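You operate a simulated robot arm through the tools that you are given. There is no shell and no other tool. Be economical: measure what you need, move in short steps, check, and stop when the job is done.

The job below is to be done with a simulated robot arm. You get a single attempt, and the scene is never put back.

## Task
Set the side guide with the gauge that the guide card names, clamp it, and put the gauge back. Set down upright: what you pick out.
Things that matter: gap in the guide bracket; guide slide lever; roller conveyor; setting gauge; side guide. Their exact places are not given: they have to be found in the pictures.

It is judged by the outcome, as a careful person would: the job done as asked, and still so three seconds after it is handed in. It fails if anything else is knocked over, pushed out of place, dropped, spilled or broken.

## Robot
A 6-joint arm with a two-finger parallel gripper on a trunk, on a base that drives. Base frame: it is fixed to the floor where the robot stands at the start and does not move with it; the origin is under the middle of the robot, x ahead of it, y to its left, z up. Units: mm, degrees, N and s.
With the tool pointing down near the work surface it reaches from about 360 to 820 mm from the robot's upright axis, wherever it stands. Its first joint turns from -166.0 to 166.0 degrees. Places, roughly: gap in the guide bracket [400, -100, 900]; guide slide lever [500, -100, 800]; roller conveyor [800, -800, 500]; setting gauge [-250, -1750, 750]; side guide [600, -200, 900]. Payload 3.91 kg.
The tool frame sits at the grasp point between the pads (the TCP): z along the fingers, y along the line on which they close. The tips reach 30 mm beyond it. Largest opening 110 mm; finger width 20, thickness 10; the body of the gripper, 48 by 112 mm, starts 55 mm behind the TCP.
Orientation is that of the tool frame in the base frame, as a unit quaternion [w, x, y, z]. With the fingers straight down and closing along the base's y, the tool's x points along the base's -x, its y along +y and its z along -z.

## Interface
- The arm moves only by the tool nudge_tool. Its argument "targets" is a list that holds one entry, the list of rows, each a list of 7 numbers: the shift along the base's x, y, z in units of 50 mm (1.0 is 50 mm), then the turn, a rotation vector about the base's x, y, z in units of 5 degrees (1.0 is 5 degrees), then the gripper command, from -1 (fully open) to 1 (shut), values between in proportion. In form: [[[tx, ty, tz, rx, ry, rz, fingers], ...]]. A call has 1 to 12 rows; each row shifts and turns the commanded pose from where the row before left it. A call with a number of a shift or a turn outside -1 to 1 is refused whole. Each row takes 0.2 s and may step no farther than 50 mm and 8.6 degrees from the row before; otherwise, or with a gripper value out of range, the whole call is refused. Where a pose cannot be reached the arm comes as near as it can. A force on the tool above 40 N (or 10 N above the force at the start of the call, whichever is more), or a blocked arm, ends the call early, and 0.2 s more pass. Each finger travels about 45 mm/s and halts on what it meets, pressing with about 24 N; the grip force reading is that of the motor and also rises with nothing between the fingers. The clock runs only during rows and for 0.2 s after the last one: add rows that do not move to give the fingers time. It gives the time, the measured TCP pose, the force on the tool (base axes), the opening and the grip force at its end, in the units of the frame above (readings bear some noise), with the torque about the TCP (base axes, N m) and any sound that the robot's microphone picked up, and new pictures: "views" is both (left out), scene, wrist or none.
- Cameras (640 x 400 px; columns grow to the right, rows downward): "scene" is now at [-9.1, 99, 1468.4]; the picture's right is [-0.55, -0.84, 0.00], its down [-0.57, 0.37, -0.73] and it looks along [0.61, -0.40, -0.68] (base axes); focal length 274 px, centre (320, 200). "wrist" rides on the gripper at [77, 7, -114] in the tool frame; the picture's right is [-0.09, 1.00, 0.00], its down [-0.80, -0.07, -0.59] and it looks along [-0.59, -0.05, 0.80] (tool axes); focal length 270 px, centre (320, 200).
- raise_lower(by): slides the trunk up (or, below 0, down) by that many mm; the arm and the scene camera ride with it, the base frame stays. It gives what a move gives, with no picture.
- roll_base(legs): drives the robot by 1 to 6 legs, each [ahead, turn to the left] in mm and degrees, along the robot's own axes; the way and the turn of a leg run together, so that a leg with both is an arc; at most 1500 mm and 180 degrees a leg. The arm and the cameras ride along, it lands a little off, and it stops where it bumps. It gives what a move gives, and a new picture of the scene camera.
- aim_head(pan, tilt): turns the head with the scene camera to pan (to the left, within 155 degrees either way) and tilt (down, from -29 to 69), counted from straight ahead of the robot. It gives what a move gives, and a new picture of the scene camera.
- point_at(camera, pixels): for up to 12 pixels [column, row] of the newest picture of that camera ("zoom" is the newest enlarged one), the place [x, y, z] in the base frame of the surface seen there, good to about 2 mm. The clock stands still meanwhile.
- enlarge(camera, box): a new picture of the part [left, top, right, bottom] of that camera's present view, enlarged. The clock stands still meanwhile.
- close_job(): hands the job in; it is judged then, once.

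Go step by step. Measure first, check grasps and placings, and put right what went wrong. The budget is 80 turns and 260 pictures, counting those below and the enlarged ones. Unless the task says otherwise, let go and move clear before handing in, and close with one line.

The tools are called after ">>>" by a JSON object that holds its "api" and its "payload". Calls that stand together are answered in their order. nudge_tool: Moves the arm, as the interface text tells. Its arguments: {"type":"object","properties":{"targets":{"type":"array","items":{"type":"array","items":{"type":"array","items":{"type":"number"}}}},"views":{"type":"string","enum":["both","scene","wrist","none"]}},"required":["targets"]} The other tools are called the same way: raise_lower (by) slides the trunk up or down; roll_base (legs) drives the base; aim_head (pan, tilt) turns the head that bears the scene camera; point_at (camera, pixels) gives the place of the surface under pixels of a picture; enlarge (camera, box) takes an enlarged picture of a part of a camera's view; close_job () hands the job in.

At the start:

```text
t: 0.0
tool_pos: [400.5, -160.8, 1121.0]
ee_rot: [-0.001, 0.005, 1.0, 0.0]
ft_force: [-0.4, -0.6, -0.7]
wrist_torque: [0.0, 0.03, 0.0]
finger_gap: 110.3
finger_force: 0.0
trunk travel left (down, up): [-425.0, 185.0]
robot x, y, heading: [-1.7, -7.2, 0.0]
head pan, tilt: [-33.3, 43.0]
```

scene: 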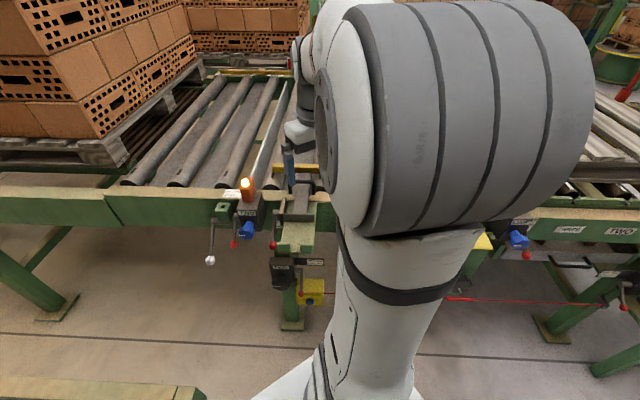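
wrist: 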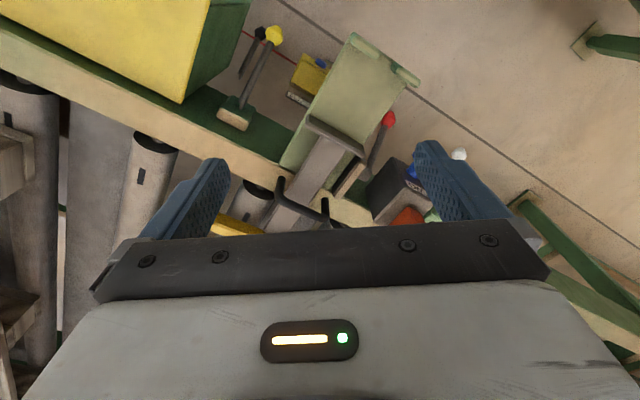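

The scene picture shows the arm blocking the view. The bracket with levers is near pixel (295,230). I'll enlarge both views to read the labels.

>>> {"api": "enlarge", "payload": {"camera": "scene", "box": [180, 120, 350, 330]}}

>>> {"api": "enlarge", "payload": {"camera": "wrist", "box": [180, 0, 480, 240]}}

>>> {"api": "enlarge", "payload": {"camera": "scene", "box": [440, 180, 640, 320]}}

```text
1.90 times, centred on (265, 225) of scene
```

zoom: 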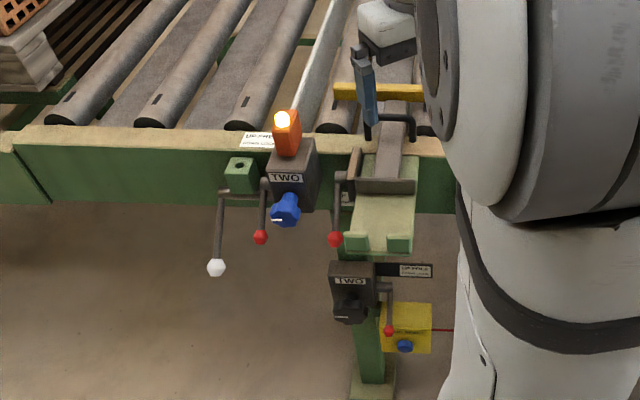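

```text
1.67 times, centred on (330, 120) of wrist
```

zoom: 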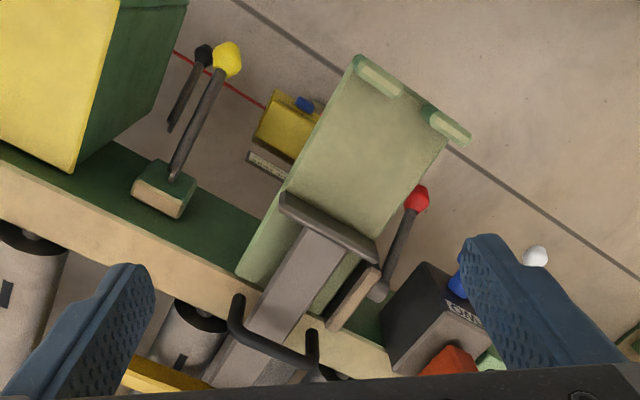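

```text
2.86 times, centred on (540, 250) of scene
```

zoom: 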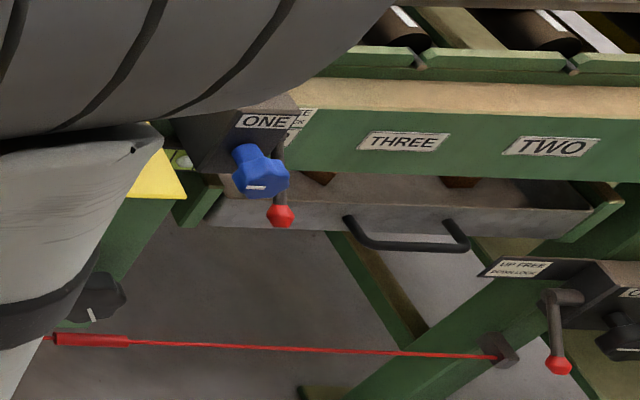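

The bracket has a slide bar with a handle and small red levers. No card or gauge is visible yet, so I'll pan the head to look round.

>>> {"api": "aim_head", "payload": {"pan": -70, "tilt": 30}}

>>> {"api": "aim_head", "payload": {"pan": -105, "tilt": 30}}

>>> {"api": "aim_head", "payload": {"pan": 15, "tilt": 30}}

```text
t: 1.0
tool_pos: [399.8, -159.0, 1122.2]
ee_rot: [0.0, 0.003, 1.0, 0.0]
ft_force: [0.0, 0.1, 0.0]
wrist_torque: [-0.01, 0.03, 0.03]
finger_gap: 109.8
finger_force: 0.1
trunk travel left (down, up): [-425.0, 185.0]
robot x, y, heading: [-3.1, -5.4, 0.2]
head pan, tilt: [-70.0, 30.0]
```

scene: 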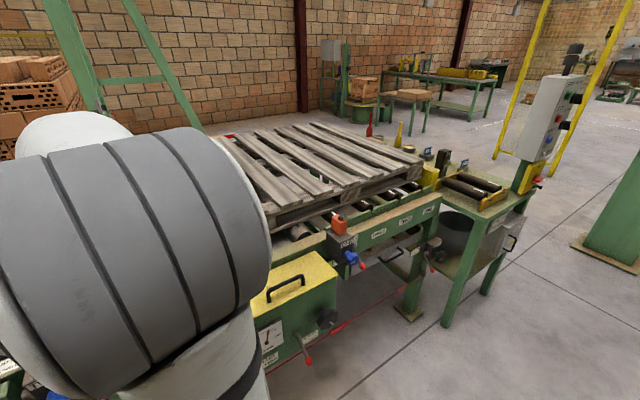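

```text
t: 2.0
tool_pos: [399.4, -159.1, 1122.3]
ee_rot: [0.0, 0.004, 1.0, 0.0]
ft_force: [0.0, 0.2, 0.3]
wrist_torque: [-0.03, 0.03, -0.03]
finger_gap: 110.0
finger_force: 0.0
trunk travel left (down, up): [-425.0, 185.0]
robot x, y, heading: [-0.1, -8.8, 0.0]
head pan, tilt: [-105.0, 30.0]
```

scene: 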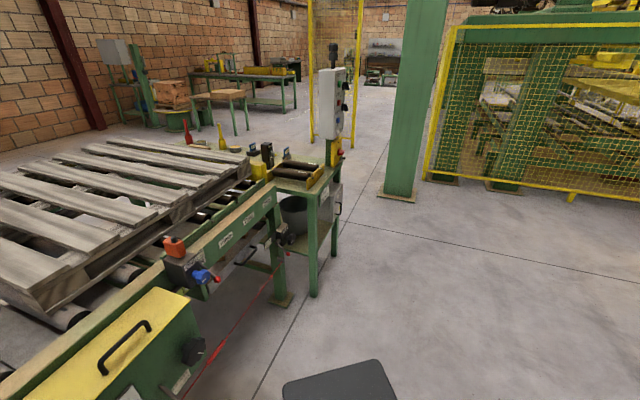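

```text
t: 4.0
tool_pos: [400.7, -159.9, 1122.3]
ee_rot: [0.0, 0.004, 1.0, 0.0]
ft_force: [-0.1, 0.2, -0.5]
wrist_torque: [0.01, 0.01, 0.01]
finger_gap: 109.9
finger_force: 0.1
trunk travel left (down, up): [-425.0, 185.0]
robot x, y, heading: [1.2, -10.4, 0.1]
head pan, tilt: [15.0, 30.0]
```

scene: 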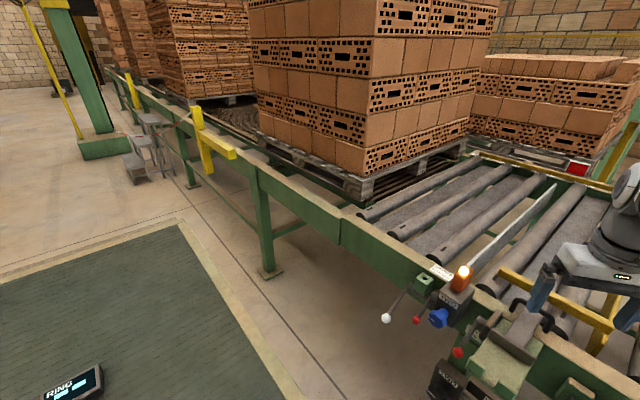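

The small table at pixel (300,180) of the pan -105 view is likely where the gauges are. I'll look there up close, and behind as well.

>>> {"api": "aim_head", "payload": {"pan": -145, "tilt": 30}}

>>> {"api": "aim_head", "payload": {"pan": -100, "tilt": 25}}

>>> {"api": "enlarge", "payload": {"camera": "scene", "box": [220, 130, 380, 230]}}

>>> {"api": "enlarge", "payload": {"camera": "scene", "box": [100, 180, 340, 340]}}

```text
t: 6.5
tool_pos: [400.0, -159.1, 1122.6]
ee_rot: [0.0, 0.004, 1.0, 0.0]
ft_force: [0.1, -0.2, 0.4]
wrist_torque: [-0.02, 0.01, -0.01]
finger_gap: 110.2
finger_force: 0.1
trunk travel left (down, up): [-425.0, 185.0]
robot x, y, heading: [2.3, -10.2, -0.2]
head pan, tilt: [-145.0, 30.0]
```

scene: 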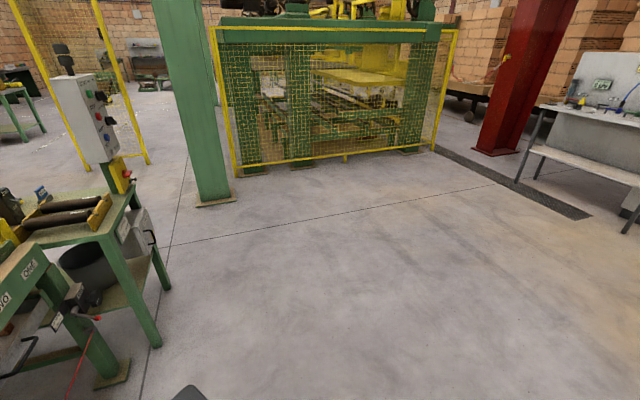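

```text
t: 7.6
tool_pos: [398.9, -159.7, 1121.6]
ee_rot: [-0.001, 0.004, 1.0, 0.0]
ft_force: [-0.5, -0.1, 0.5]
wrist_torque: [-0.01, -0.02, 0.0]
finger_gap: 110.1
finger_force: 0.1
trunk travel left (down, up): [-425.0, 185.0]
robot x, y, heading: [-2.1, -9.0, 0.1]
head pan, tilt: [-100.0, 25.0]
```

scene: 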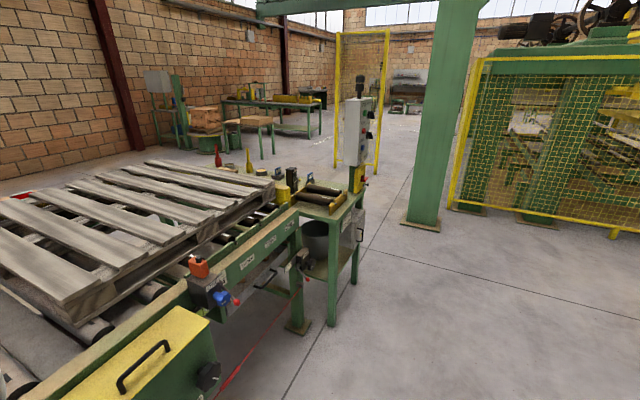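

```text
4.00 times, centred on (300, 180) of scene
```

zoom: 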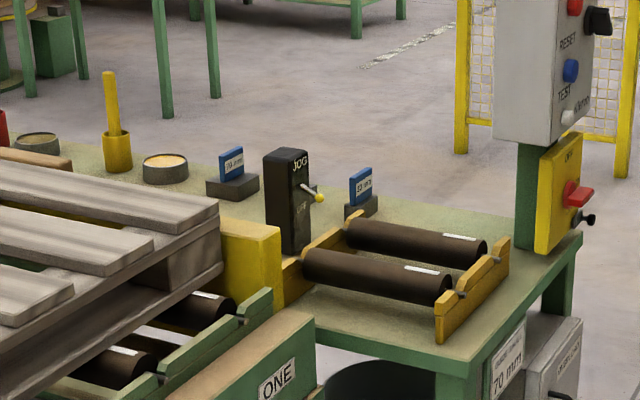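

```text
2.50 times, centred on (220, 260) of scene
```

zoom: 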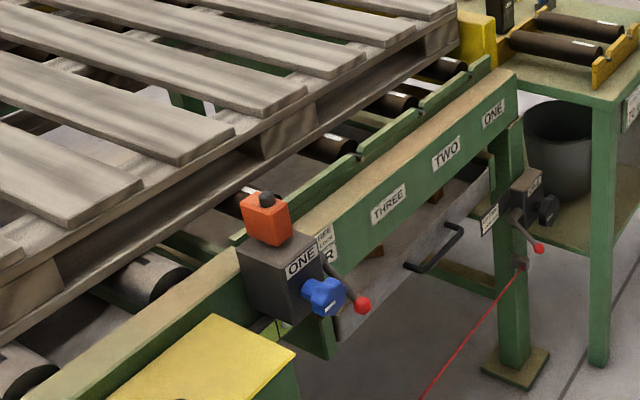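

Two blue gauges in dark seats appear at zoom (232,165) and (360,187), and a card ending "70 mm" is on the table edge. I'll enlarge these further and measure.

>>> {"api": "enlarge", "payload": {"camera": "scene", "box": [335, 205, 371, 240]}}

>>> {"api": "enlarge", "payload": {"camera": "scene", "box": [265, 155, 325, 195]}}

>>> {"api": "point_at", "payload": {"camera": "scene", "pixels": [[278, 171], [278, 177], [310, 176], [310, 182], [347, 224], [300, 196], [355, 200], [330, 215]]}}

```text
11.43 times, centred on (353, 222) of scene
```

zoom: 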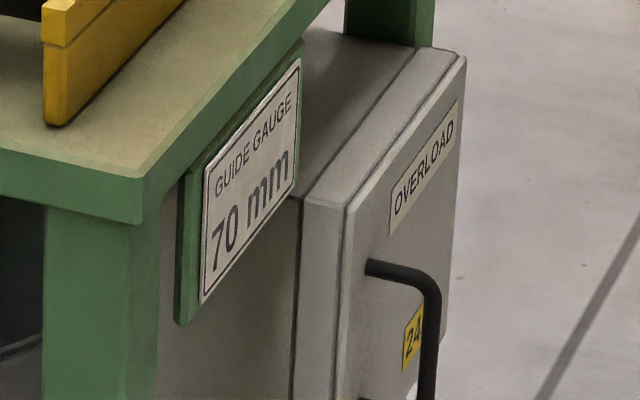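

```text
10.00 times, centred on (295, 175) of scene
```

zoom: 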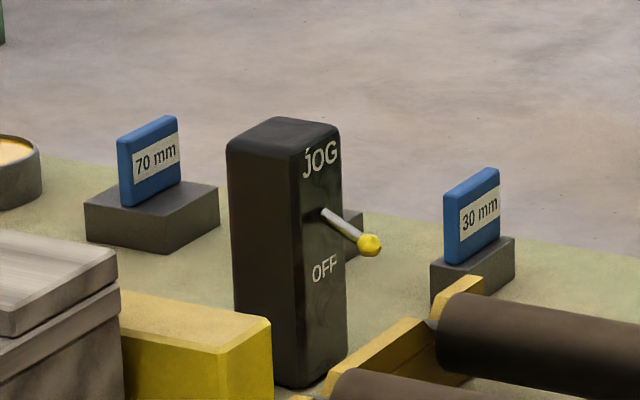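

```text
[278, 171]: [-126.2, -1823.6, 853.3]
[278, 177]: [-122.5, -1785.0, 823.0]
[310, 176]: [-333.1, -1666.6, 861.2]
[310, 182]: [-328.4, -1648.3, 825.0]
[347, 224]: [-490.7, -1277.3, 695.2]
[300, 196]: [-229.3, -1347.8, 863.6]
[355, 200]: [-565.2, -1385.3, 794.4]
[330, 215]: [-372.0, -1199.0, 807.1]
```

The card reads "GUIDE GAUGE 70 mm", and the 70 mm gauge is the one at about (-126,-1824,853). Now I'll study the bracket and its lever.

>>> {"api": "aim_head", "payload": {"pan": -15, "tilt": 50}}

>>> {"api": "enlarge", "payload": {"camera": "scene", "box": [240, 60, 480, 210]}}

>>> {"api": "enlarge", "payload": {"camera": "scene", "box": [300, 160, 480, 280]}}

```text
t: 9.2
tool_pos: [400.3, -159.1, 1122.8]
ee_rot: [0.0, 0.004, 1.0, 0.0]
ft_force: [-0.1, -0.3, 0.8]
wrist_torque: [0.0, 0.0, -0.01]
finger_gap: 110.0
finger_force: 0.1
trunk travel left (down, up): [-425.0, 185.0]
robot x, y, heading: [-4.0, -5.8, -0.1]
head pan, tilt: [-15.0, 50.0]
```

scene: 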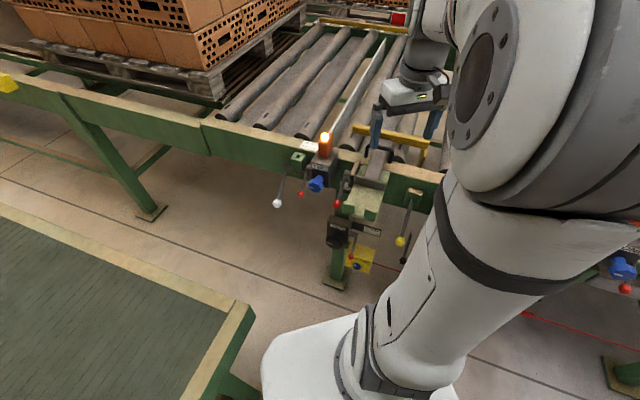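

```text
2.67 times, centred on (360, 135) of scene
```

zoom: 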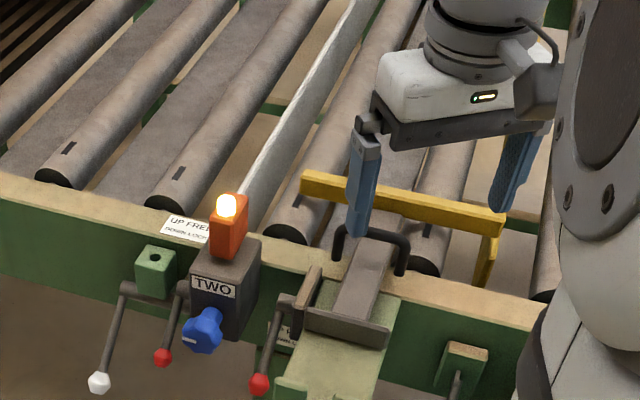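

```text
3.33 times, centred on (390, 220) of scene
```

zoom: 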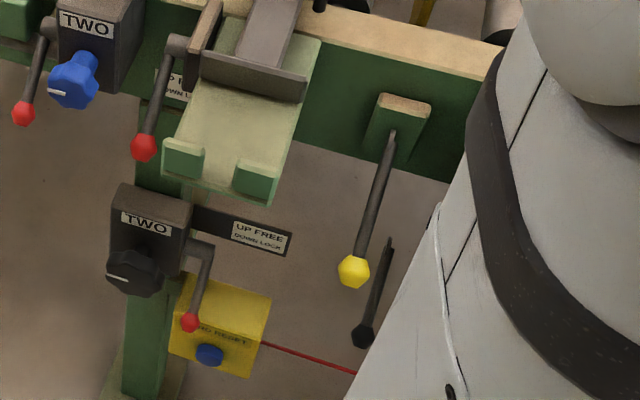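

The lever with the red knob at the bracket's left (zoom (145,145)) hangs down ("UP FREE / DOWN LOCK"), the flange faces two lugs, and a U handle sits on the slide. I'll measure these.

>>> {"api": "point_at", "payload": {"camera": "zoom", "pixels": [[183, 160], [255, 178], [183, 148], [255, 168], [255, 88], [215, 70], [255, 72], [215, 120], [145, 147], [174, 44], [200, 30], [265, 30]]}}

>>> {"api": "enlarge", "payload": {"camera": "scene", "box": [325, 135, 415, 195]}}

>>> {"api": "point_at", "payload": {"camera": "zoom", "pixels": [[200, 100], [230, 80], [380, 130], [285, 115], [110, 235], [145, 255], [60, 215], [230, 290], [390, 245], [300, 250], [265, 200], [400, 60]]}}

```text
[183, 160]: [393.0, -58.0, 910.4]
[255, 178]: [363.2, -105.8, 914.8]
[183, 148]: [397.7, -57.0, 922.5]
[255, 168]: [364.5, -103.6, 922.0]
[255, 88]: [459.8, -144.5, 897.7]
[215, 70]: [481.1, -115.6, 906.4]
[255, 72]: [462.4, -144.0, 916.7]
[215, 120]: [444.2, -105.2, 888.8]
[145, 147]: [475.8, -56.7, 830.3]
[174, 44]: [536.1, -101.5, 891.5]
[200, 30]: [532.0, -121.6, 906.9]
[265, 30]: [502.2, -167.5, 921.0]
```

```text
6.67 times, centred on (370, 165) of scene
```

zoom: 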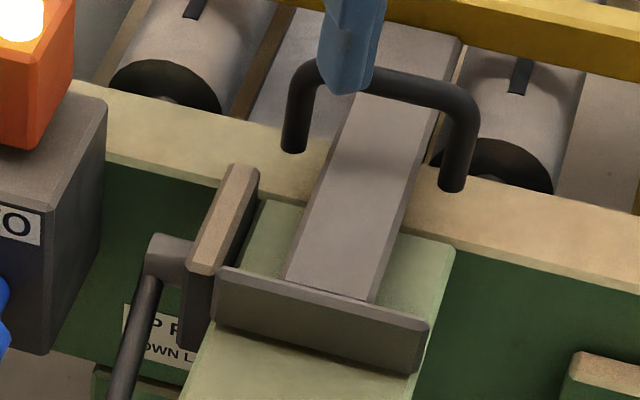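

```text
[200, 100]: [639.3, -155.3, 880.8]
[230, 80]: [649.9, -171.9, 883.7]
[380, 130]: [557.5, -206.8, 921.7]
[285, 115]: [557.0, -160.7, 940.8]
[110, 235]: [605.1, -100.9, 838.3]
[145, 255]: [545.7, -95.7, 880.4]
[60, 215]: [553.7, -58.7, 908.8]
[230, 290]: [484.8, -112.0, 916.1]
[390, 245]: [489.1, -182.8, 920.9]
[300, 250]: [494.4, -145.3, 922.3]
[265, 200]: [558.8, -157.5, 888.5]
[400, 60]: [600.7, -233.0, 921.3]
```

The bracket's slide axis runs along about (0.85,-0.53) with the gap roughly 90 mm, wider than the 70 mm gauge. I'll turn the gripper -32° to line up with the bracket and look with the wrist camera.

>>> {"api": "nudge_tool", "payload": {"targets": [[[-0.086, 0.314, 0, 0, 0, -0.914, -1], [-0.086, 0.314, 0, 0, 0, -0.914, -1], [-0.086, 0.314, 0, 0, 0, -0.914, -1], [-0.086, 0.314, 0, 0, 0, -0.914, -1], [-0.086, 0.314, 0, 0, 0, -0.914, -1], [-0.086, 0.314, 0, 0, 0, -0.914, -1], [-0.086, 0.314, 0, 0, 0, -0.914, -1], [0, 0, 0, 0, 0, 0, -1]]], "views": "both"}}

>>> {"api": "enlarge", "payload": {"camera": "wrist", "box": [220, 0, 460, 150]}}

```text
t: 11.0
tool_pos: [369.5, -49.7, 1122.8]
ee_rot: [0.0, 0.281, 0.96, 0.0]
ft_force: [-0.5, 0.1, -0.6]
wrist_torque: [-0.02, -0.05, -0.02]
finger_gap: 109.8
finger_force: 0.0
trunk travel left (down, up): [-425.0, 185.0]
robot x, y, heading: [-1.3, -7.3, 0.2]
head pan, tilt: [-15.0, 50.0]
```

scene: 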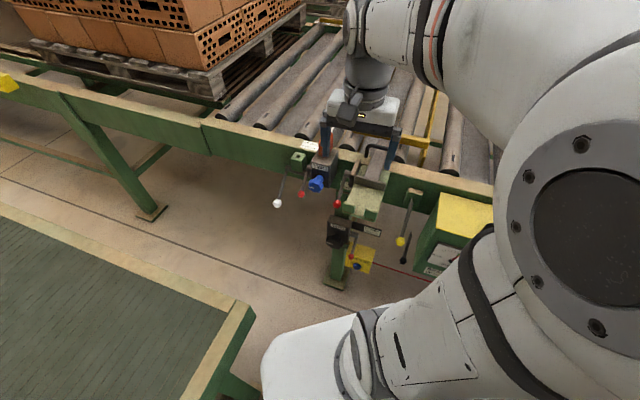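
wrist: 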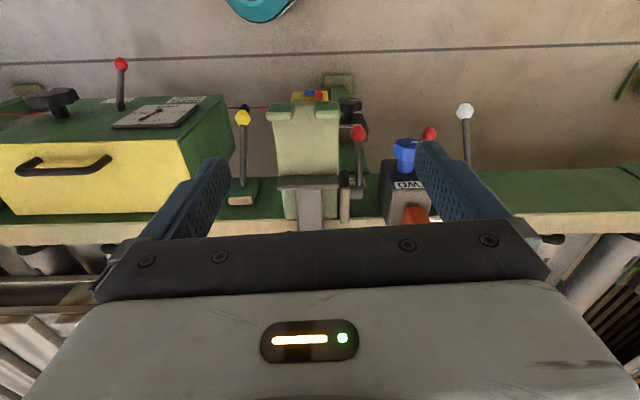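

```text
2.67 times, centred on (340, 75) of wrist
```

zoom: 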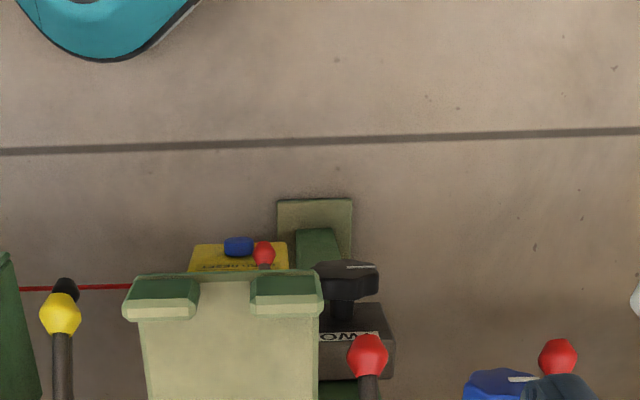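

The view is now aligned with the bracket: lugs at (283,110), the flange at (307,182), the red knob at (358,131). I'll measure here.

>>> {"api": "enlarge", "payload": {"camera": "wrist", "box": [240, 80, 440, 230]}}

>>> {"api": "point_at", "payload": {"camera": "zoom", "pixels": [[115, 85], [115, 97], [290, 80], [290, 92], [150, 315], [290, 310], [150, 327], [290, 322], [375, 160], [378, 185], [380, 280], [340, 340]]}}

>>> {"api": "point_at", "payload": {"camera": "zoom", "pixels": [[200, 110], [200, 200], [200, 280], [125, 250], [310, 200], [375, 150], [390, 160], [362, 160], [505, 235], [610, 165], [222, 360], [60, 120]]}}

```text
2.67 times, centred on (340, 155) of wrist
```

zoom: 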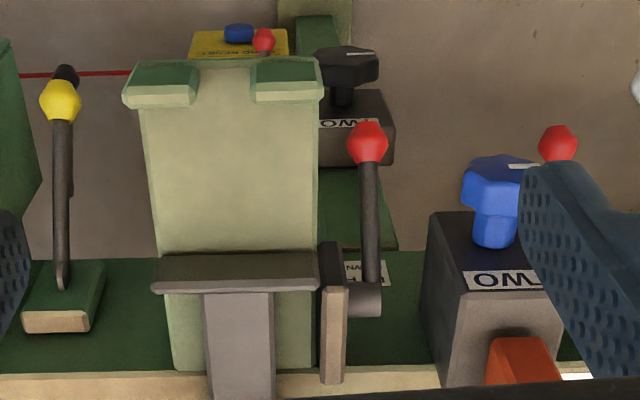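

```text
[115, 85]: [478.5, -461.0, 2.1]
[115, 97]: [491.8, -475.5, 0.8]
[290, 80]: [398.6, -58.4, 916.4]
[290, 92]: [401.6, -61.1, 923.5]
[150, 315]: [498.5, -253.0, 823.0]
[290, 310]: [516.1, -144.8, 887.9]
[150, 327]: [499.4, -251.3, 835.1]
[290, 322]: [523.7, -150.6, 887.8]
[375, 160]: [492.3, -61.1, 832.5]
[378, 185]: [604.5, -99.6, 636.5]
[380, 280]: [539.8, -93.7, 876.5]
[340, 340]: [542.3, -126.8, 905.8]
```

```text
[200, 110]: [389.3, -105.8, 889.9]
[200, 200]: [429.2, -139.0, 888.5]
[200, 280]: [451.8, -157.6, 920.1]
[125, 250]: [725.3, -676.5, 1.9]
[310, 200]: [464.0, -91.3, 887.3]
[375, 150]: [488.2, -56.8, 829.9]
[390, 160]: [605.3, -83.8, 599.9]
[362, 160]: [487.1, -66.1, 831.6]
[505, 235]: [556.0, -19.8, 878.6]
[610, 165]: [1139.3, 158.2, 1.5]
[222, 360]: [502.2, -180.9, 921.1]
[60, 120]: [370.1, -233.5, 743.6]
```

The knob centre comes out at about (484,-59,822), with the pivot at (541,-94,880), so the lever swings in the slide's plane. I'll bring the narrowed gripper above the knob and check the alignment.

>>> {"api": "nudge_tool", "payload": {"targets": [[[0.74, -0.03, 0, 0, 0, 0, 0.3], [0.74, -0.03, 0, 0, 0, 0, 0.3], [0.74, -0.03, 0, 0, 0, 0, 0.3], [0, 0, -0.95, 0, 0, 0, 0.3], [0, 0, -0.95, 0, 0, 0, 0.3], [0, 0, -0.95, 0, 0, 0, 0.3], [0, 0, -0.95, 0, 0, 0, 0.3], [0, 0, 0, 0, 0, 0, 0.3]]], "views": "both"}}

>>> {"api": "enlarge", "payload": {"camera": "wrist", "box": [200, 80, 440, 230]}}

```text
t: 12.8
tool_pos: [481.0, -54.3, 932.1]
ee_rot: [0.0, 0.279, 0.96, 0.001]
ft_force: [-0.4, 1.0, 0.7]
wrist_torque: [0.02, 0.02, 0.0]
finger_gap: 38.3
finger_force: 0.1
trunk travel left (down, up): [-425.0, 185.0]
robot x, y, heading: [0.3, -8.2, 0.2]
head pan, tilt: [-15.0, 50.0]
```

scene: 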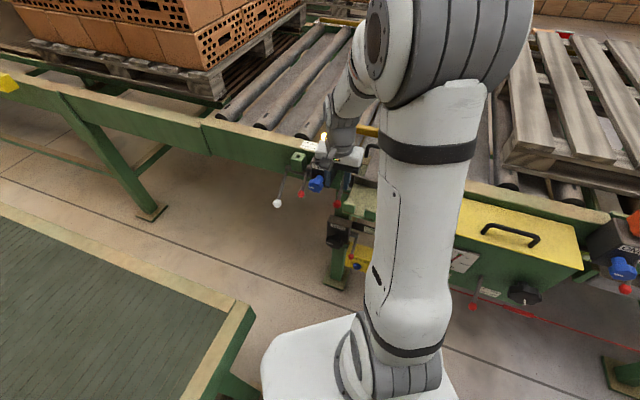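
wrist: 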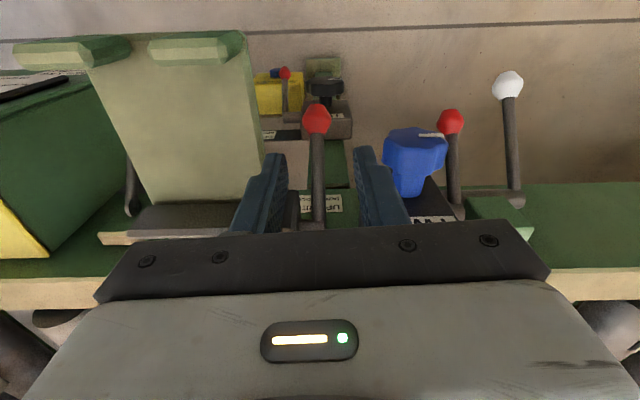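

```text
2.67 times, centred on (320, 155) of wrist
```

zoom: 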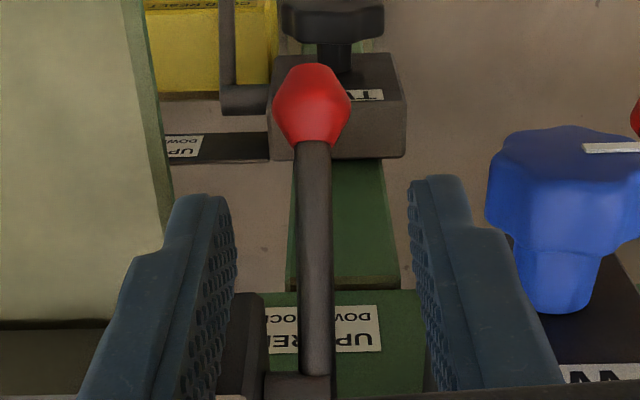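

The knob is at wrist pixel (316,118), nearly centred between the fingers. I'll measure it and the neighbours before going down.

>>> {"api": "point_at", "payload": {"camera": "zoom", "pixels": [[312, 85], [312, 105], [312, 130], [280, 105], [345, 105], [313, 200], [312, 300], [315, 365], [500, 190], [540, 140], [165, 200], [555, 290]]}}

```text
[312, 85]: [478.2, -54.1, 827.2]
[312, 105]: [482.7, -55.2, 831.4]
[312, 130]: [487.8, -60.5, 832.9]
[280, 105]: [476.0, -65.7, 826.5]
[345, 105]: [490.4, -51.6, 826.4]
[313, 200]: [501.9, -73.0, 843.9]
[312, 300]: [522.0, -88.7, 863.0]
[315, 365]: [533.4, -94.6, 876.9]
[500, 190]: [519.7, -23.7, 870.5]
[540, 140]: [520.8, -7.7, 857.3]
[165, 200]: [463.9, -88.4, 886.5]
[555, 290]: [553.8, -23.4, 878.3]
```

The knob centre is about (483,-58,821). I'll shift 2 mm, descend to TCP z≈842 with the body above the plate, and close.

>>> {"api": "nudge_tool", "payload": {"targets": [[[-0.02, -0.036, -0.6, 0, 0, 0, 0.3], [0, 0, -0.6, 0, 0, 0, 0.3], [0, 0, -0.6, 0, 0, 0, 0.3], [0, 0, 0, 0, 0, 0, 0.3], [0, 0, 0, 0, 0, 0, 0.8], [0, 0, 0, 0, 0, 0, 0.8], [0, 0, 0, 0, 0, 0, 0.8]]], "views": "wrist"}}

```text
t: 14.4
tool_pos: [479.7, -57.1, 841.9]
ee_rot: [-0.001, 0.28, 0.96, -0.001]
ft_force: [-5.2, -10.3, -1.7]
wrist_torque: [-0.26, 0.24, -0.11]
finger_gap: 27.5
finger_force: 45.7
trunk travel left (down, up): [-425.0, 185.0]
robot x, y, heading: [-1.7, -7.2, 0.2]
head pan, tilt: [-15.0, 50.0]
```

wrist: 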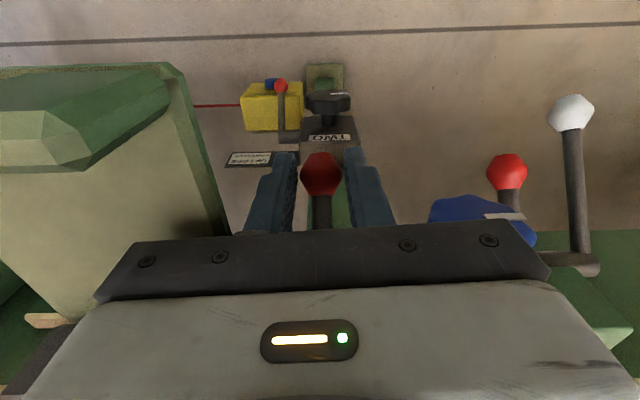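

The knob is gripped at a gap of 27.5 mm. I'll lift it along its arc, the first 30° now.

>>> {"api": "nudge_tool", "payload": {"targets": [[[-0.156, 0.0975, 0.252, 0, 0, 0, 0.8], [-0.117, 0.073, 0.282, 0, 0, 0, 0.8], [-0.073, 0.046, 0.302, 0, 0, 0, 0.8], [0, 0, 0, 0, 0, 0, 0.8]]], "views": "wrist"}}

```text
t: 15.4
tool_pos: [462.9, -45.1, 884.3]
ee_rot: [0.001, 0.28, 0.96, 0.001]
ft_force: [-2.3, -0.7, -7.3]
wrist_torque: [0.32, 0.46, -0.01]
finger_gap: 27.4
finger_force: 45.1
trunk travel left (down, up): [-425.0, 185.0]
robot x, y, heading: [-1.5, -7.9, 0.4]
head pan, tilt: [-15.0, 50.0]
```

wrist: 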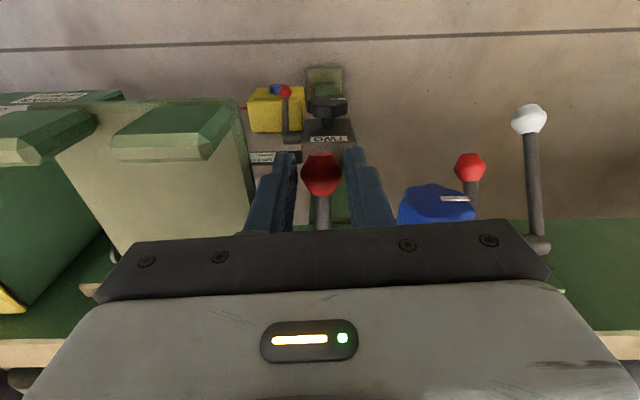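

The knob follows with low force. I'll carry on up the arc.

>>> {"api": "nudge_tool", "payload": {"targets": [[[-0.029, 0.018, 0.312, 0, 0, 0, 0.8], [0.019, -0.012, 0.314, 0, 0, 0, 0.8], [0.064, -0.04, 0.304, 0, 0, 0, 0.8], [0.11, -0.069, 0.285, 0, 0, 0, 0.8], [0.15, -0.093, 0.256, 0, 0, 0, 0.8], [0, 0, 0, 0, 0, 0, 0.8]]], "views": "wrist"}}

```text
t: 16.8
tool_pos: [477.3, -55.5, 958.0]
ee_rot: [0.001, 0.28, 0.96, 0.0]
ft_force: [-0.6, 0.2, 0.5]
wrist_torque: [-0.01, 0.03, 0.04]
finger_gap: 10.8
finger_force: 0.0
trunk travel left (down, up): [-425.0, 185.0]
robot x, y, heading: [2.8, -6.8, 0.0]
head pan, tilt: [-15.0, 50.0]
```

wrist: 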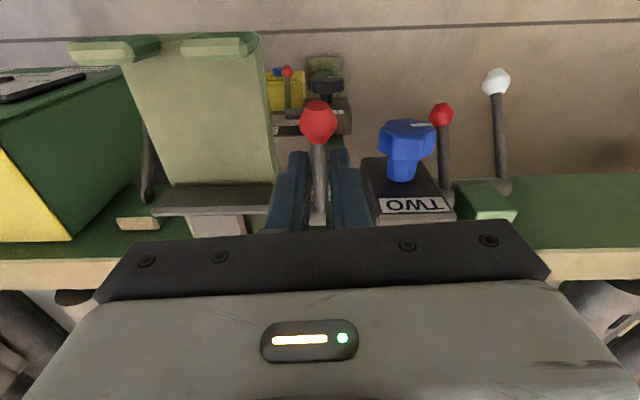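

The fingers slipped off partway. I'll measure how far the lever has risen.

>>> {"api": "point_at", "payload": {"camera": "wrist", "pixels": [[318, 115], [318, 125], [318, 160], [318, 190], [318, 210]]}}

>>> {"api": "enlarge", "payload": {"camera": "wrist", "box": [200, 80, 440, 230]}}

>>> {"api": "enlarge", "payload": {"camera": "scene", "box": [280, 120, 440, 220]}}

```text
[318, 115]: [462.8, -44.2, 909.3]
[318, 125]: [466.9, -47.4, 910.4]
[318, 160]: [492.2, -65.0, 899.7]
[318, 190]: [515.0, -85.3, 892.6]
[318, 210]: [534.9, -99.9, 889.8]
```

```text
2.67 times, centred on (320, 155) of wrist
```

zoom: 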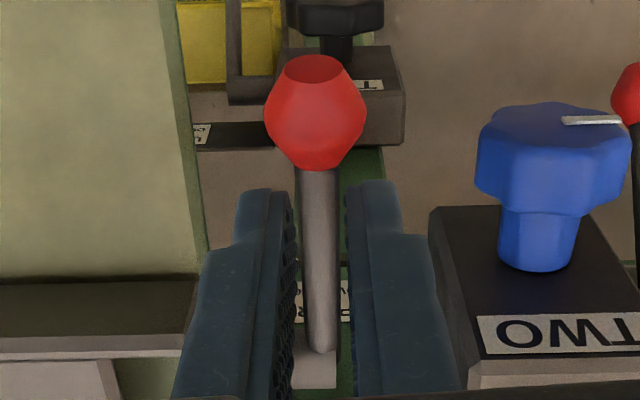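

```text
4.00 times, centred on (360, 170) of scene
```

zoom: 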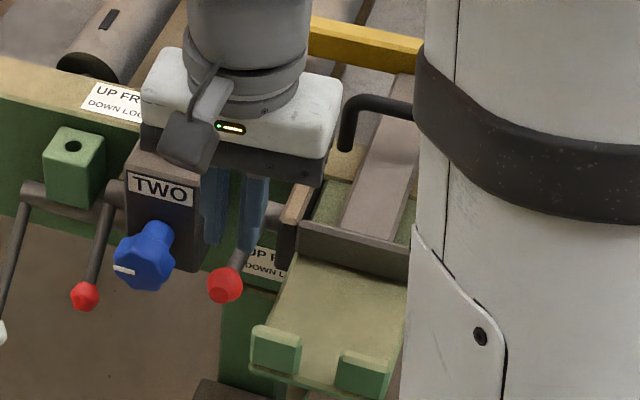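

The lever is now around +12°, unclear if at its stop. I'll regrip lower on the knob and lift gently to feel for the stop.

>>> {"api": "nudge_tool", "payload": {"targets": [[[0, 0, 0, 0, 0, 0, 0.3], [-0.24, 0.16, 0, 0, 0, 0, 0.3], [0, 0, -0.5, 0, 0, 0, 0.3], [0, 0, -0.5, 0, 0, 0, 0.3], [0, 0, 0, 0, 0, 0, 0.8], [0, 0, 0, 0, 0, 0, 0.8], [0, 0, 0, 0, 0, 0, 0.8], [0.03, -0.02, 0.15, 0, 0, 0, 0.8], [0.03, -0.02, 0.15, 0, 0, 0, 0.8], [0, 0, 0, 0, 0, 0, 0.8]]], "views": "wrist"}}

>>> {"api": "point_at", "payload": {"camera": "wrist", "pixels": [[320, 170], [320, 180], [320, 205]]}}

```text
t: 19.0
tool_pos: [467.8, -49.6, 921.0]
ee_rot: [-0.001, 0.279, 0.96, 0.0]
ft_force: [-3.8, -1.8, -14.2]
wrist_torque: [0.58, 1.02, 0.08]
finger_gap: 27.5
finger_force: 44.8
trunk travel left (down, up): [-425.0, 185.0]
robot x, y, heading: [1.0, -6.1, 0.1]
head pan, tilt: [-15.0, 50.0]
```

wrist: 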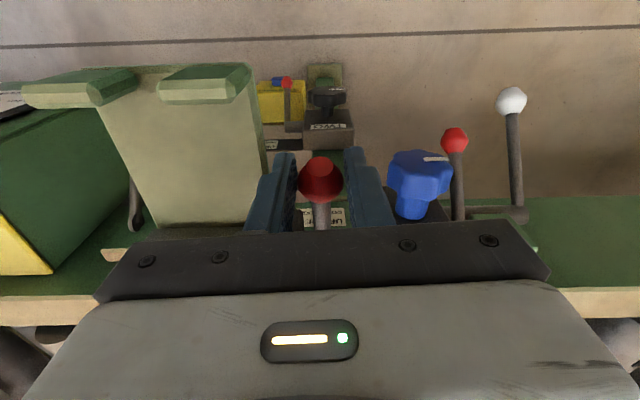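

```text
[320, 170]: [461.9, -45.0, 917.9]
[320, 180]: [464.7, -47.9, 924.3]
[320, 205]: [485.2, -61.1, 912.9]
```

It still rises freely (knob top 924). I'll keep lifting along the arc.

>>> {"api": "nudge_tool", "payload": {"targets": [[[0.06, -0.037, 0.14, 0, 0, 0, 1], [0.06, -0.037, 0.13, 0, 0, 0, 1], [0.075, -0.047, 0.13, 0, 0, 0, 1], [0.08, -0.05, 0.125, 0, 0, 0, 1], [0, 0, 0, 0, 0, 0, 1]]], "views": "wrist"}}

>>> {"api": "point_at", "payload": {"camera": "wrist", "pixels": [[320, 170], [320, 180], [320, 205]]}}

```text
t: 20.2
tool_pos: [480.7, -57.6, 949.0]
ee_rot: [0.0, 0.279, 0.96, 0.001]
ft_force: [-21.0, -5.8, -9.0]
wrist_torque: [0.5, 1.34, -0.1]
finger_gap: 27.4
finger_force: 45.2
trunk travel left (down, up): [-425.0, 185.0]
robot x, y, heading: [-0.9, -6.0, 0.1]
head pan, tilt: [-15.0, 50.0]
```

wrist: 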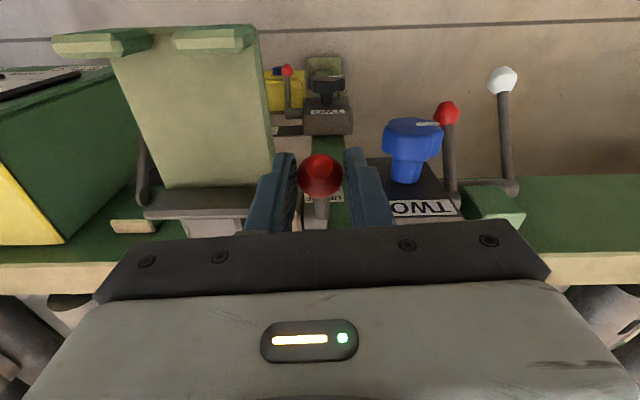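

```text
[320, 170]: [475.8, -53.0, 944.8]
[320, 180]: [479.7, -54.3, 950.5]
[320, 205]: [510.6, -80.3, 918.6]
```

The knob is now near z 940 (about +40°) and still moving. I'll go a bit further, with more upward motion.

>>> {"api": "nudge_tool", "payload": {"targets": [[[0.0, 0.0, 0.15, 0, 0, 0, 1], [0.06, -0.037, 0.14, 0, 0, 0, 1], [0.1, -0.062, 0.1, 0, 0, 0, 1], [0, 0, 0, 0, 0, 0, 1]]], "views": "wrist"}}

>>> {"api": "point_at", "payload": {"camera": "wrist", "pixels": [[320, 170], [320, 180], [320, 205]]}}

```text
t: 20.7
tool_pos: [484.3, -60.8, 954.6]
ee_rot: [-0.002, 0.281, 0.96, -0.001]
ft_force: [3.6, -10.1, -13.7]
wrist_torque: [-0.54, -0.03, -0.05]
finger_gap: 27.5
finger_force: 44.5
trunk travel left (down, up): [-425.0, 185.0]
robot x, y, heading: [2.8, -3.5, 0.2]
head pan, tilt: [-15.0, 50.0]
stopped in row 2: the force on the tool passed its limit at 46 N (the readings are from after the stop); the commanded pose is now the measured one
```

wrist: 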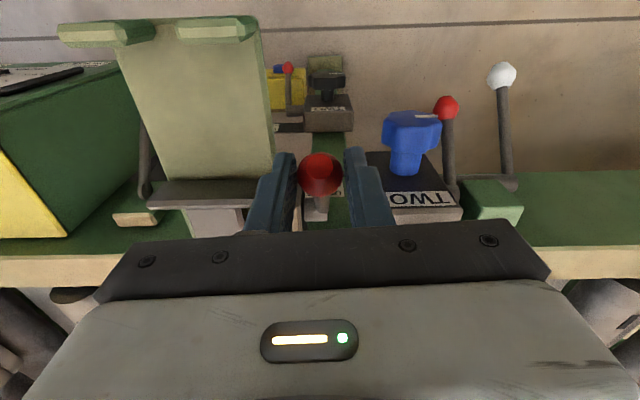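

```text
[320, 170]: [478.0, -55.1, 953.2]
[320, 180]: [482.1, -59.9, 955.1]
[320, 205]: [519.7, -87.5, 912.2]
```

The force limit at about +42° indicates the lever's upper stop: the slide is free. I'll release, rise clear, and look at the lever and bracket.

>>> {"api": "nudge_tool", "payload": {"targets": [[[0, 0, 0, 0, 0, 0, 0.3], [0, 0, 0, 0, 0, 0, 0.3], [0, 0, 0.9, 0, 0, 0, 0.3], [0, 0, 0.9, 0, 0, 0, 0.3], [-0.9, 0.2, 0.9, 0, 0, 0, 0.3], [-0.9, 0.2, 0.6, 0, 0, 0, 0.3], [0, 0, 0, 0, 0, 0, 0.3]]], "views": "wrist"}}

>>> {"api": "enlarge", "payload": {"camera": "wrist", "box": [240, 60, 440, 230]}}

```text
refused: row 5 steps farther than a row can; nothing moved
```

```text
2.35 times, centred on (340, 145) of wrist
```

zoom: 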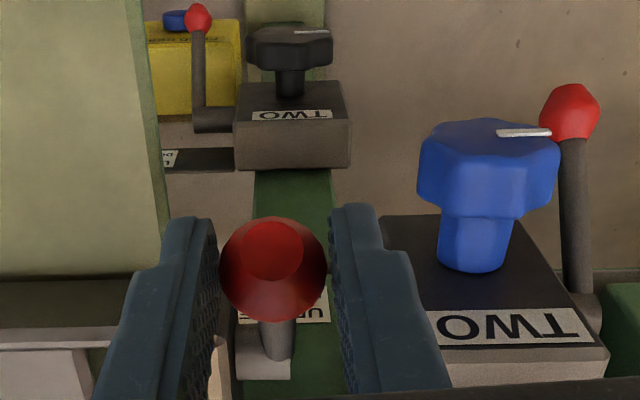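

Nothing moved; one row was too long. Retrying with shorter steps.

>>> {"api": "nudge_tool", "payload": {"targets": [[[0, 0, 0, 0, 0, 0, 0.3], [0, 0, 0, 0, 0, 0, 0.3], [0, 0, 0.9, 0, 0, 0, 0.3], [0, 0, 0.9, 0, 0, 0, 0.3], [0, 0, 0.9, 0, 0, 0, 0.3], [0, 0, 0.5, 0, 0, 0, 0.3], [-0.9, 0.1, 0, 0, 0, 0, 0.3], [-0.9, 0.1, 0, 0, 0, 0, 0.3], [0, 0, 0, 0, 0, 0, 0.3]]], "views": "wrist"}}

>>> {"api": "enlarge", "payload": {"camera": "wrist", "box": [240, 60, 440, 230]}}

>>> {"api": "point_at", "payload": {"camera": "zoom", "pixels": [[120, 120], [120, 130], [120, 140], [220, 120], [220, 130], [220, 140], [170, 300], [170, 290], [310, 200], [310, 210], [170, 310], [310, 230]]}}

```text
t: 22.7
tool_pos: [393.2, -49.8, 1115.8]
ee_rot: [-0.001, 0.28, 0.96, 0.0]
ft_force: [-0.2, 0.2, 0.4]
wrist_torque: [-0.01, -0.02, -0.03]
finger_gap: 38.4
finger_force: 0.1
trunk travel left (down, up): [-425.0, 185.0]
robot x, y, heading: [1.9, -7.4, 0.1]
head pan, tilt: [-15.0, 50.0]
```

wrist: 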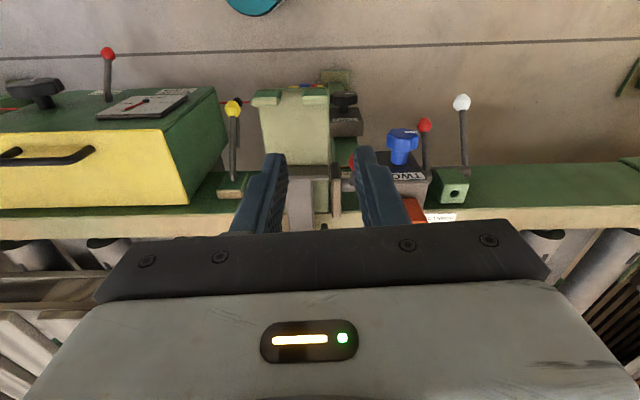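

```text
2.35 times, centred on (340, 145) of wrist
```

zoom: 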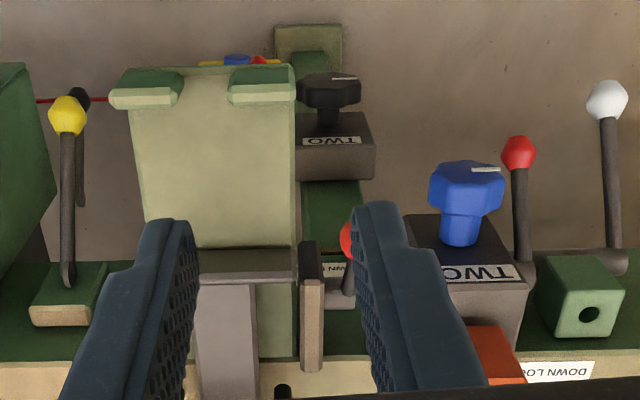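

```text
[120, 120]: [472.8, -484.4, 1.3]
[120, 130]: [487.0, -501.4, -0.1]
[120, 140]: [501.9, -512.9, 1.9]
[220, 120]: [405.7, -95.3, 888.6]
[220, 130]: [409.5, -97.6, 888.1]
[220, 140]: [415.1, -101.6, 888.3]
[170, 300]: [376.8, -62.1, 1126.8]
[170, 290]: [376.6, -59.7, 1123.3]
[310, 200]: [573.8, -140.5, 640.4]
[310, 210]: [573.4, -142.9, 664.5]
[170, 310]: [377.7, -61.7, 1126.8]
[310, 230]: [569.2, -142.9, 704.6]
```

The lever stays raised. Now I'll map the floor between here and the gauge table before driving.

>>> {"api": "aim_head", "payload": {"pan": -115, "tilt": 35}}

>>> {"api": "enlarge", "payload": {"camera": "scene", "box": [80, 60, 480, 310]}}

>>> {"api": "aim_head", "payload": {"pan": -100, "tilt": 25}}

>>> {"api": "point_at", "payload": {"camera": "scene", "pixels": [[420, 225], [405, 222], [332, 322], [355, 284], [298, 328], [360, 205], [355, 185], [295, 175], [262, 182], [235, 175], [400, 300], [375, 170]]}}

```text
t: 24.5
tool_pos: [393.4, -48.9, 1116.6]
ee_rot: [0.0, 0.28, 0.96, -0.001]
ft_force: [-0.4, 0.4, -0.4]
wrist_torque: [0.0, 0.0, -0.01]
finger_gap: 38.5
finger_force: 0.1
trunk travel left (down, up): [-425.0, 185.0]
robot x, y, heading: [-1.3, -5.8, 0.2]
head pan, tilt: [-115.0, 35.0]
```

scene: 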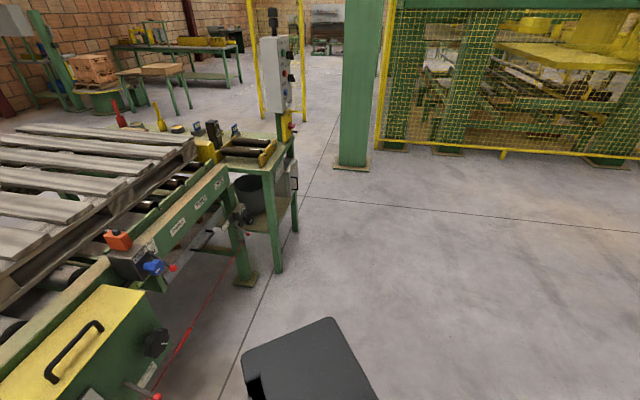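

```text
1.60 times, centred on (280, 185) of scene
```

zoom: 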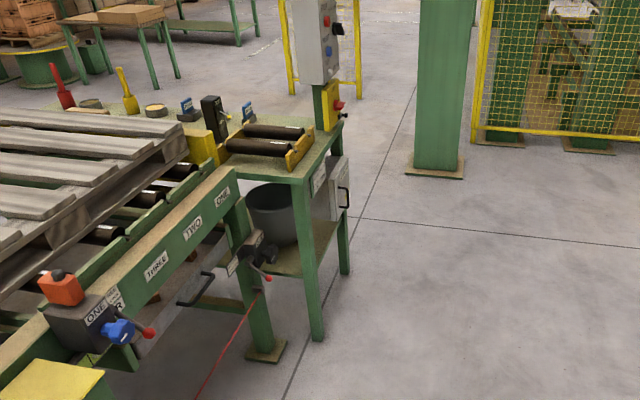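

```text
t: 25.2
tool_pos: [394.2, -49.3, 1116.4]
ee_rot: [0.0, 0.28, 0.96, -0.001]
ft_force: [-0.5, 0.2, 1.0]
wrist_torque: [-0.01, -0.02, 0.01]
finger_gap: 38.6
finger_force: 0.1
trunk travel left (down, up): [-425.0, 185.0]
robot x, y, heading: [-5.4, -7.6, 0.1]
head pan, tilt: [-100.0, 25.0]
```

scene: 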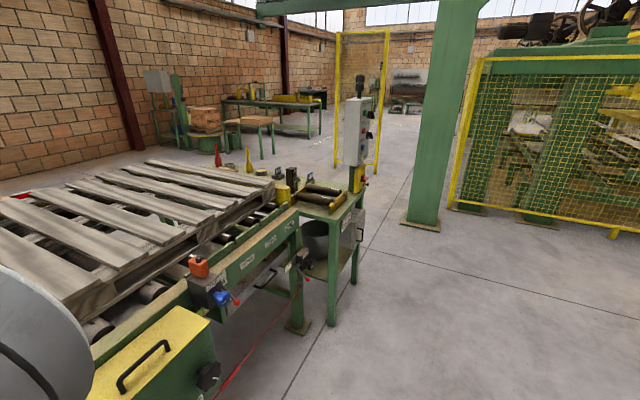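

```text
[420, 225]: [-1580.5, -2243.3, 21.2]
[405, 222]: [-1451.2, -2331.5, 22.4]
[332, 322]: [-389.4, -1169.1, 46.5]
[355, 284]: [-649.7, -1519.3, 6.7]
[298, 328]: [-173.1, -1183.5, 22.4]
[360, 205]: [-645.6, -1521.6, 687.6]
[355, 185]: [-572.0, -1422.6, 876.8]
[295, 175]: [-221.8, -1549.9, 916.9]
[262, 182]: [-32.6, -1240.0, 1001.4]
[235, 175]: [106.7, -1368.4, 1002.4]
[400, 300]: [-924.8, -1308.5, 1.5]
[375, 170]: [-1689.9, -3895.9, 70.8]
```

The table's far edge runs from (-650,-1519) along (0.8,-0.6), so the gauge sits about 90 mm in from the far side. I'll drive round between the table corner and the green column.

>>> {"api": "roll_base", "payload": {"legs": [[0, -132.3], [975, 0], [975, 0]]}}

```text
t: 40.5
tool_pos: [-1647.4, -1690.5, 1117.0]
ee_rot: [-0.001, 0.993, 0.12, 0.0]
ft_force: [-0.3, -1.0, 0.0]
wrist_torque: [-0.01, 0.0, 0.0]
finger_gap: 38.9
finger_force: 0.0
trunk travel left (down, up): [-425.0, 185.0]
robot x, y, heading: [-1348.1, -1432.9, -133.5]
head pan, tilt: [-100.0, 25.0]
```

scene: 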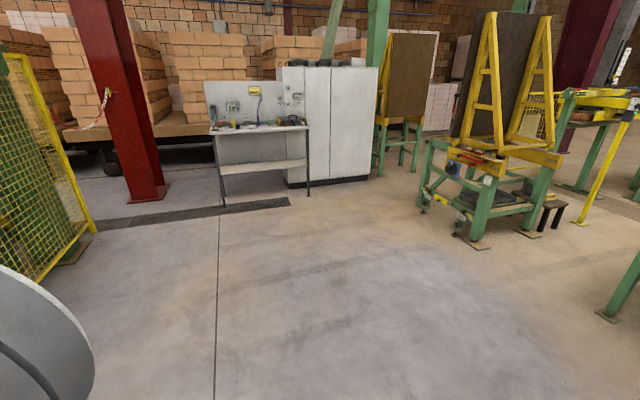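

At (-1348,-1433), heading -133.5. Next to (-516,-2344), turning to face the gauge.

>>> {"api": "roll_base", "payload": {"legs": [[0, 85.9], [1234, 0], [0, 100.7]]}}

>>> {"api": "aim_head", "payload": {"pan": 0, "tilt": 45}}

```text
t: 54.7
tool_pos: [-247.4, -2052.6, 1116.5]
ee_rot: [0.0, -0.176, 0.984, -0.001]
ft_force: [0.0, 0.7, 0.0]
wrist_torque: [-0.03, -0.05, 0.0]
finger_gap: 38.6
finger_force: 0.0
trunk travel left (down, up): [-425.0, 185.0]
robot x, y, heading: [-514.4, -2350.0, 52.4]
head pan, tilt: [-100.0, 25.0]
```

scene: 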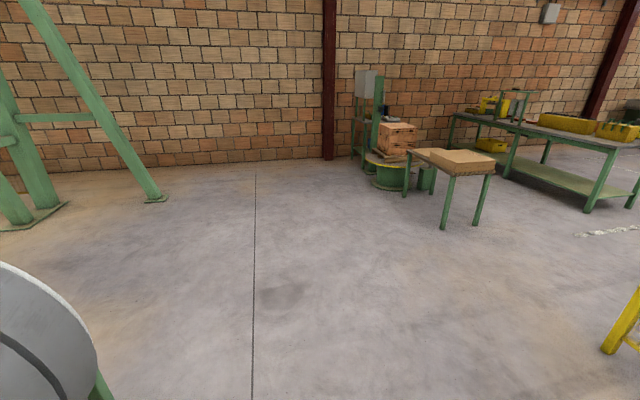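

```text
t: 56.4
tool_pos: [-246.7, -2052.6, 1114.7]
ee_rot: [0.0, -0.176, 0.984, -0.001]
ft_force: [-0.5, -0.1, -0.6]
wrist_torque: [-0.01, 0.03, -0.01]
finger_gap: 38.6
finger_force: 0.0
trunk travel left (down, up): [-425.0, 185.0]
robot x, y, heading: [-511.2, -2344.6, 52.6]
head pan, tilt: [0.0, 45.0]
```

scene: 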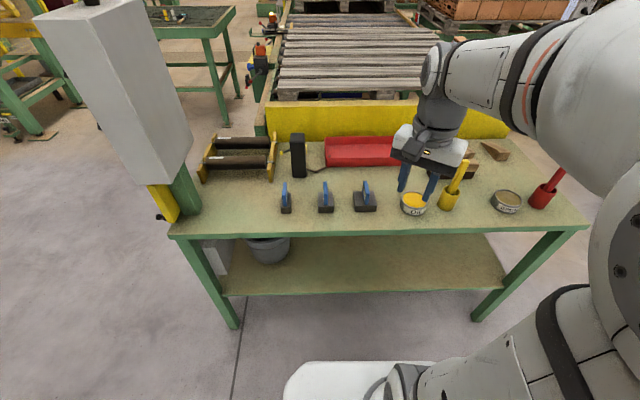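

Three gauges stand in seats at pixels (286,195), (325,195) and (365,195). The 70 mm one is the rightmost; I'll enlarge and measure.

>>> {"api": "enlarge", "payload": {"camera": "scene", "box": [270, 170, 390, 225]}}

>>> {"api": "point_at", "payload": {"camera": "zoom", "pixels": [[510, 75], [500, 130], [520, 100], [490, 155], [450, 190], [550, 190], [80, 80], [290, 80], [530, 140], [505, 70]]}}

>>> {"api": "enlarge", "payload": {"camera": "wrist", "box": [160, 0, 480, 240]}}

```text
5.33 times, centred on (330, 198) of scene
```

zoom: 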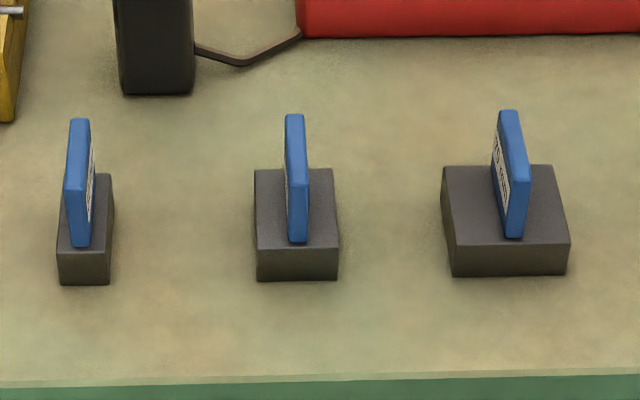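

```text
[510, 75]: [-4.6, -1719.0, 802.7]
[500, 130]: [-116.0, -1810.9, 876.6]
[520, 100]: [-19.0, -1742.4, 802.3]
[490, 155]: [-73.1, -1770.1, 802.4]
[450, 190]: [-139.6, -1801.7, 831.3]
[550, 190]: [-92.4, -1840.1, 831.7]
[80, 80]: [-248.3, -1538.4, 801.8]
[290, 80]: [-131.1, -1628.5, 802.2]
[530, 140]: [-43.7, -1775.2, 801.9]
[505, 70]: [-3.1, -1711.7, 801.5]
```

```text
1.67 times, centred on (320, 120) of wrist
```

zoom: 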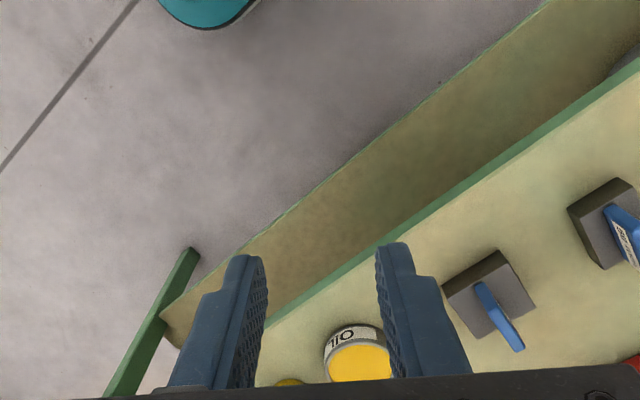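

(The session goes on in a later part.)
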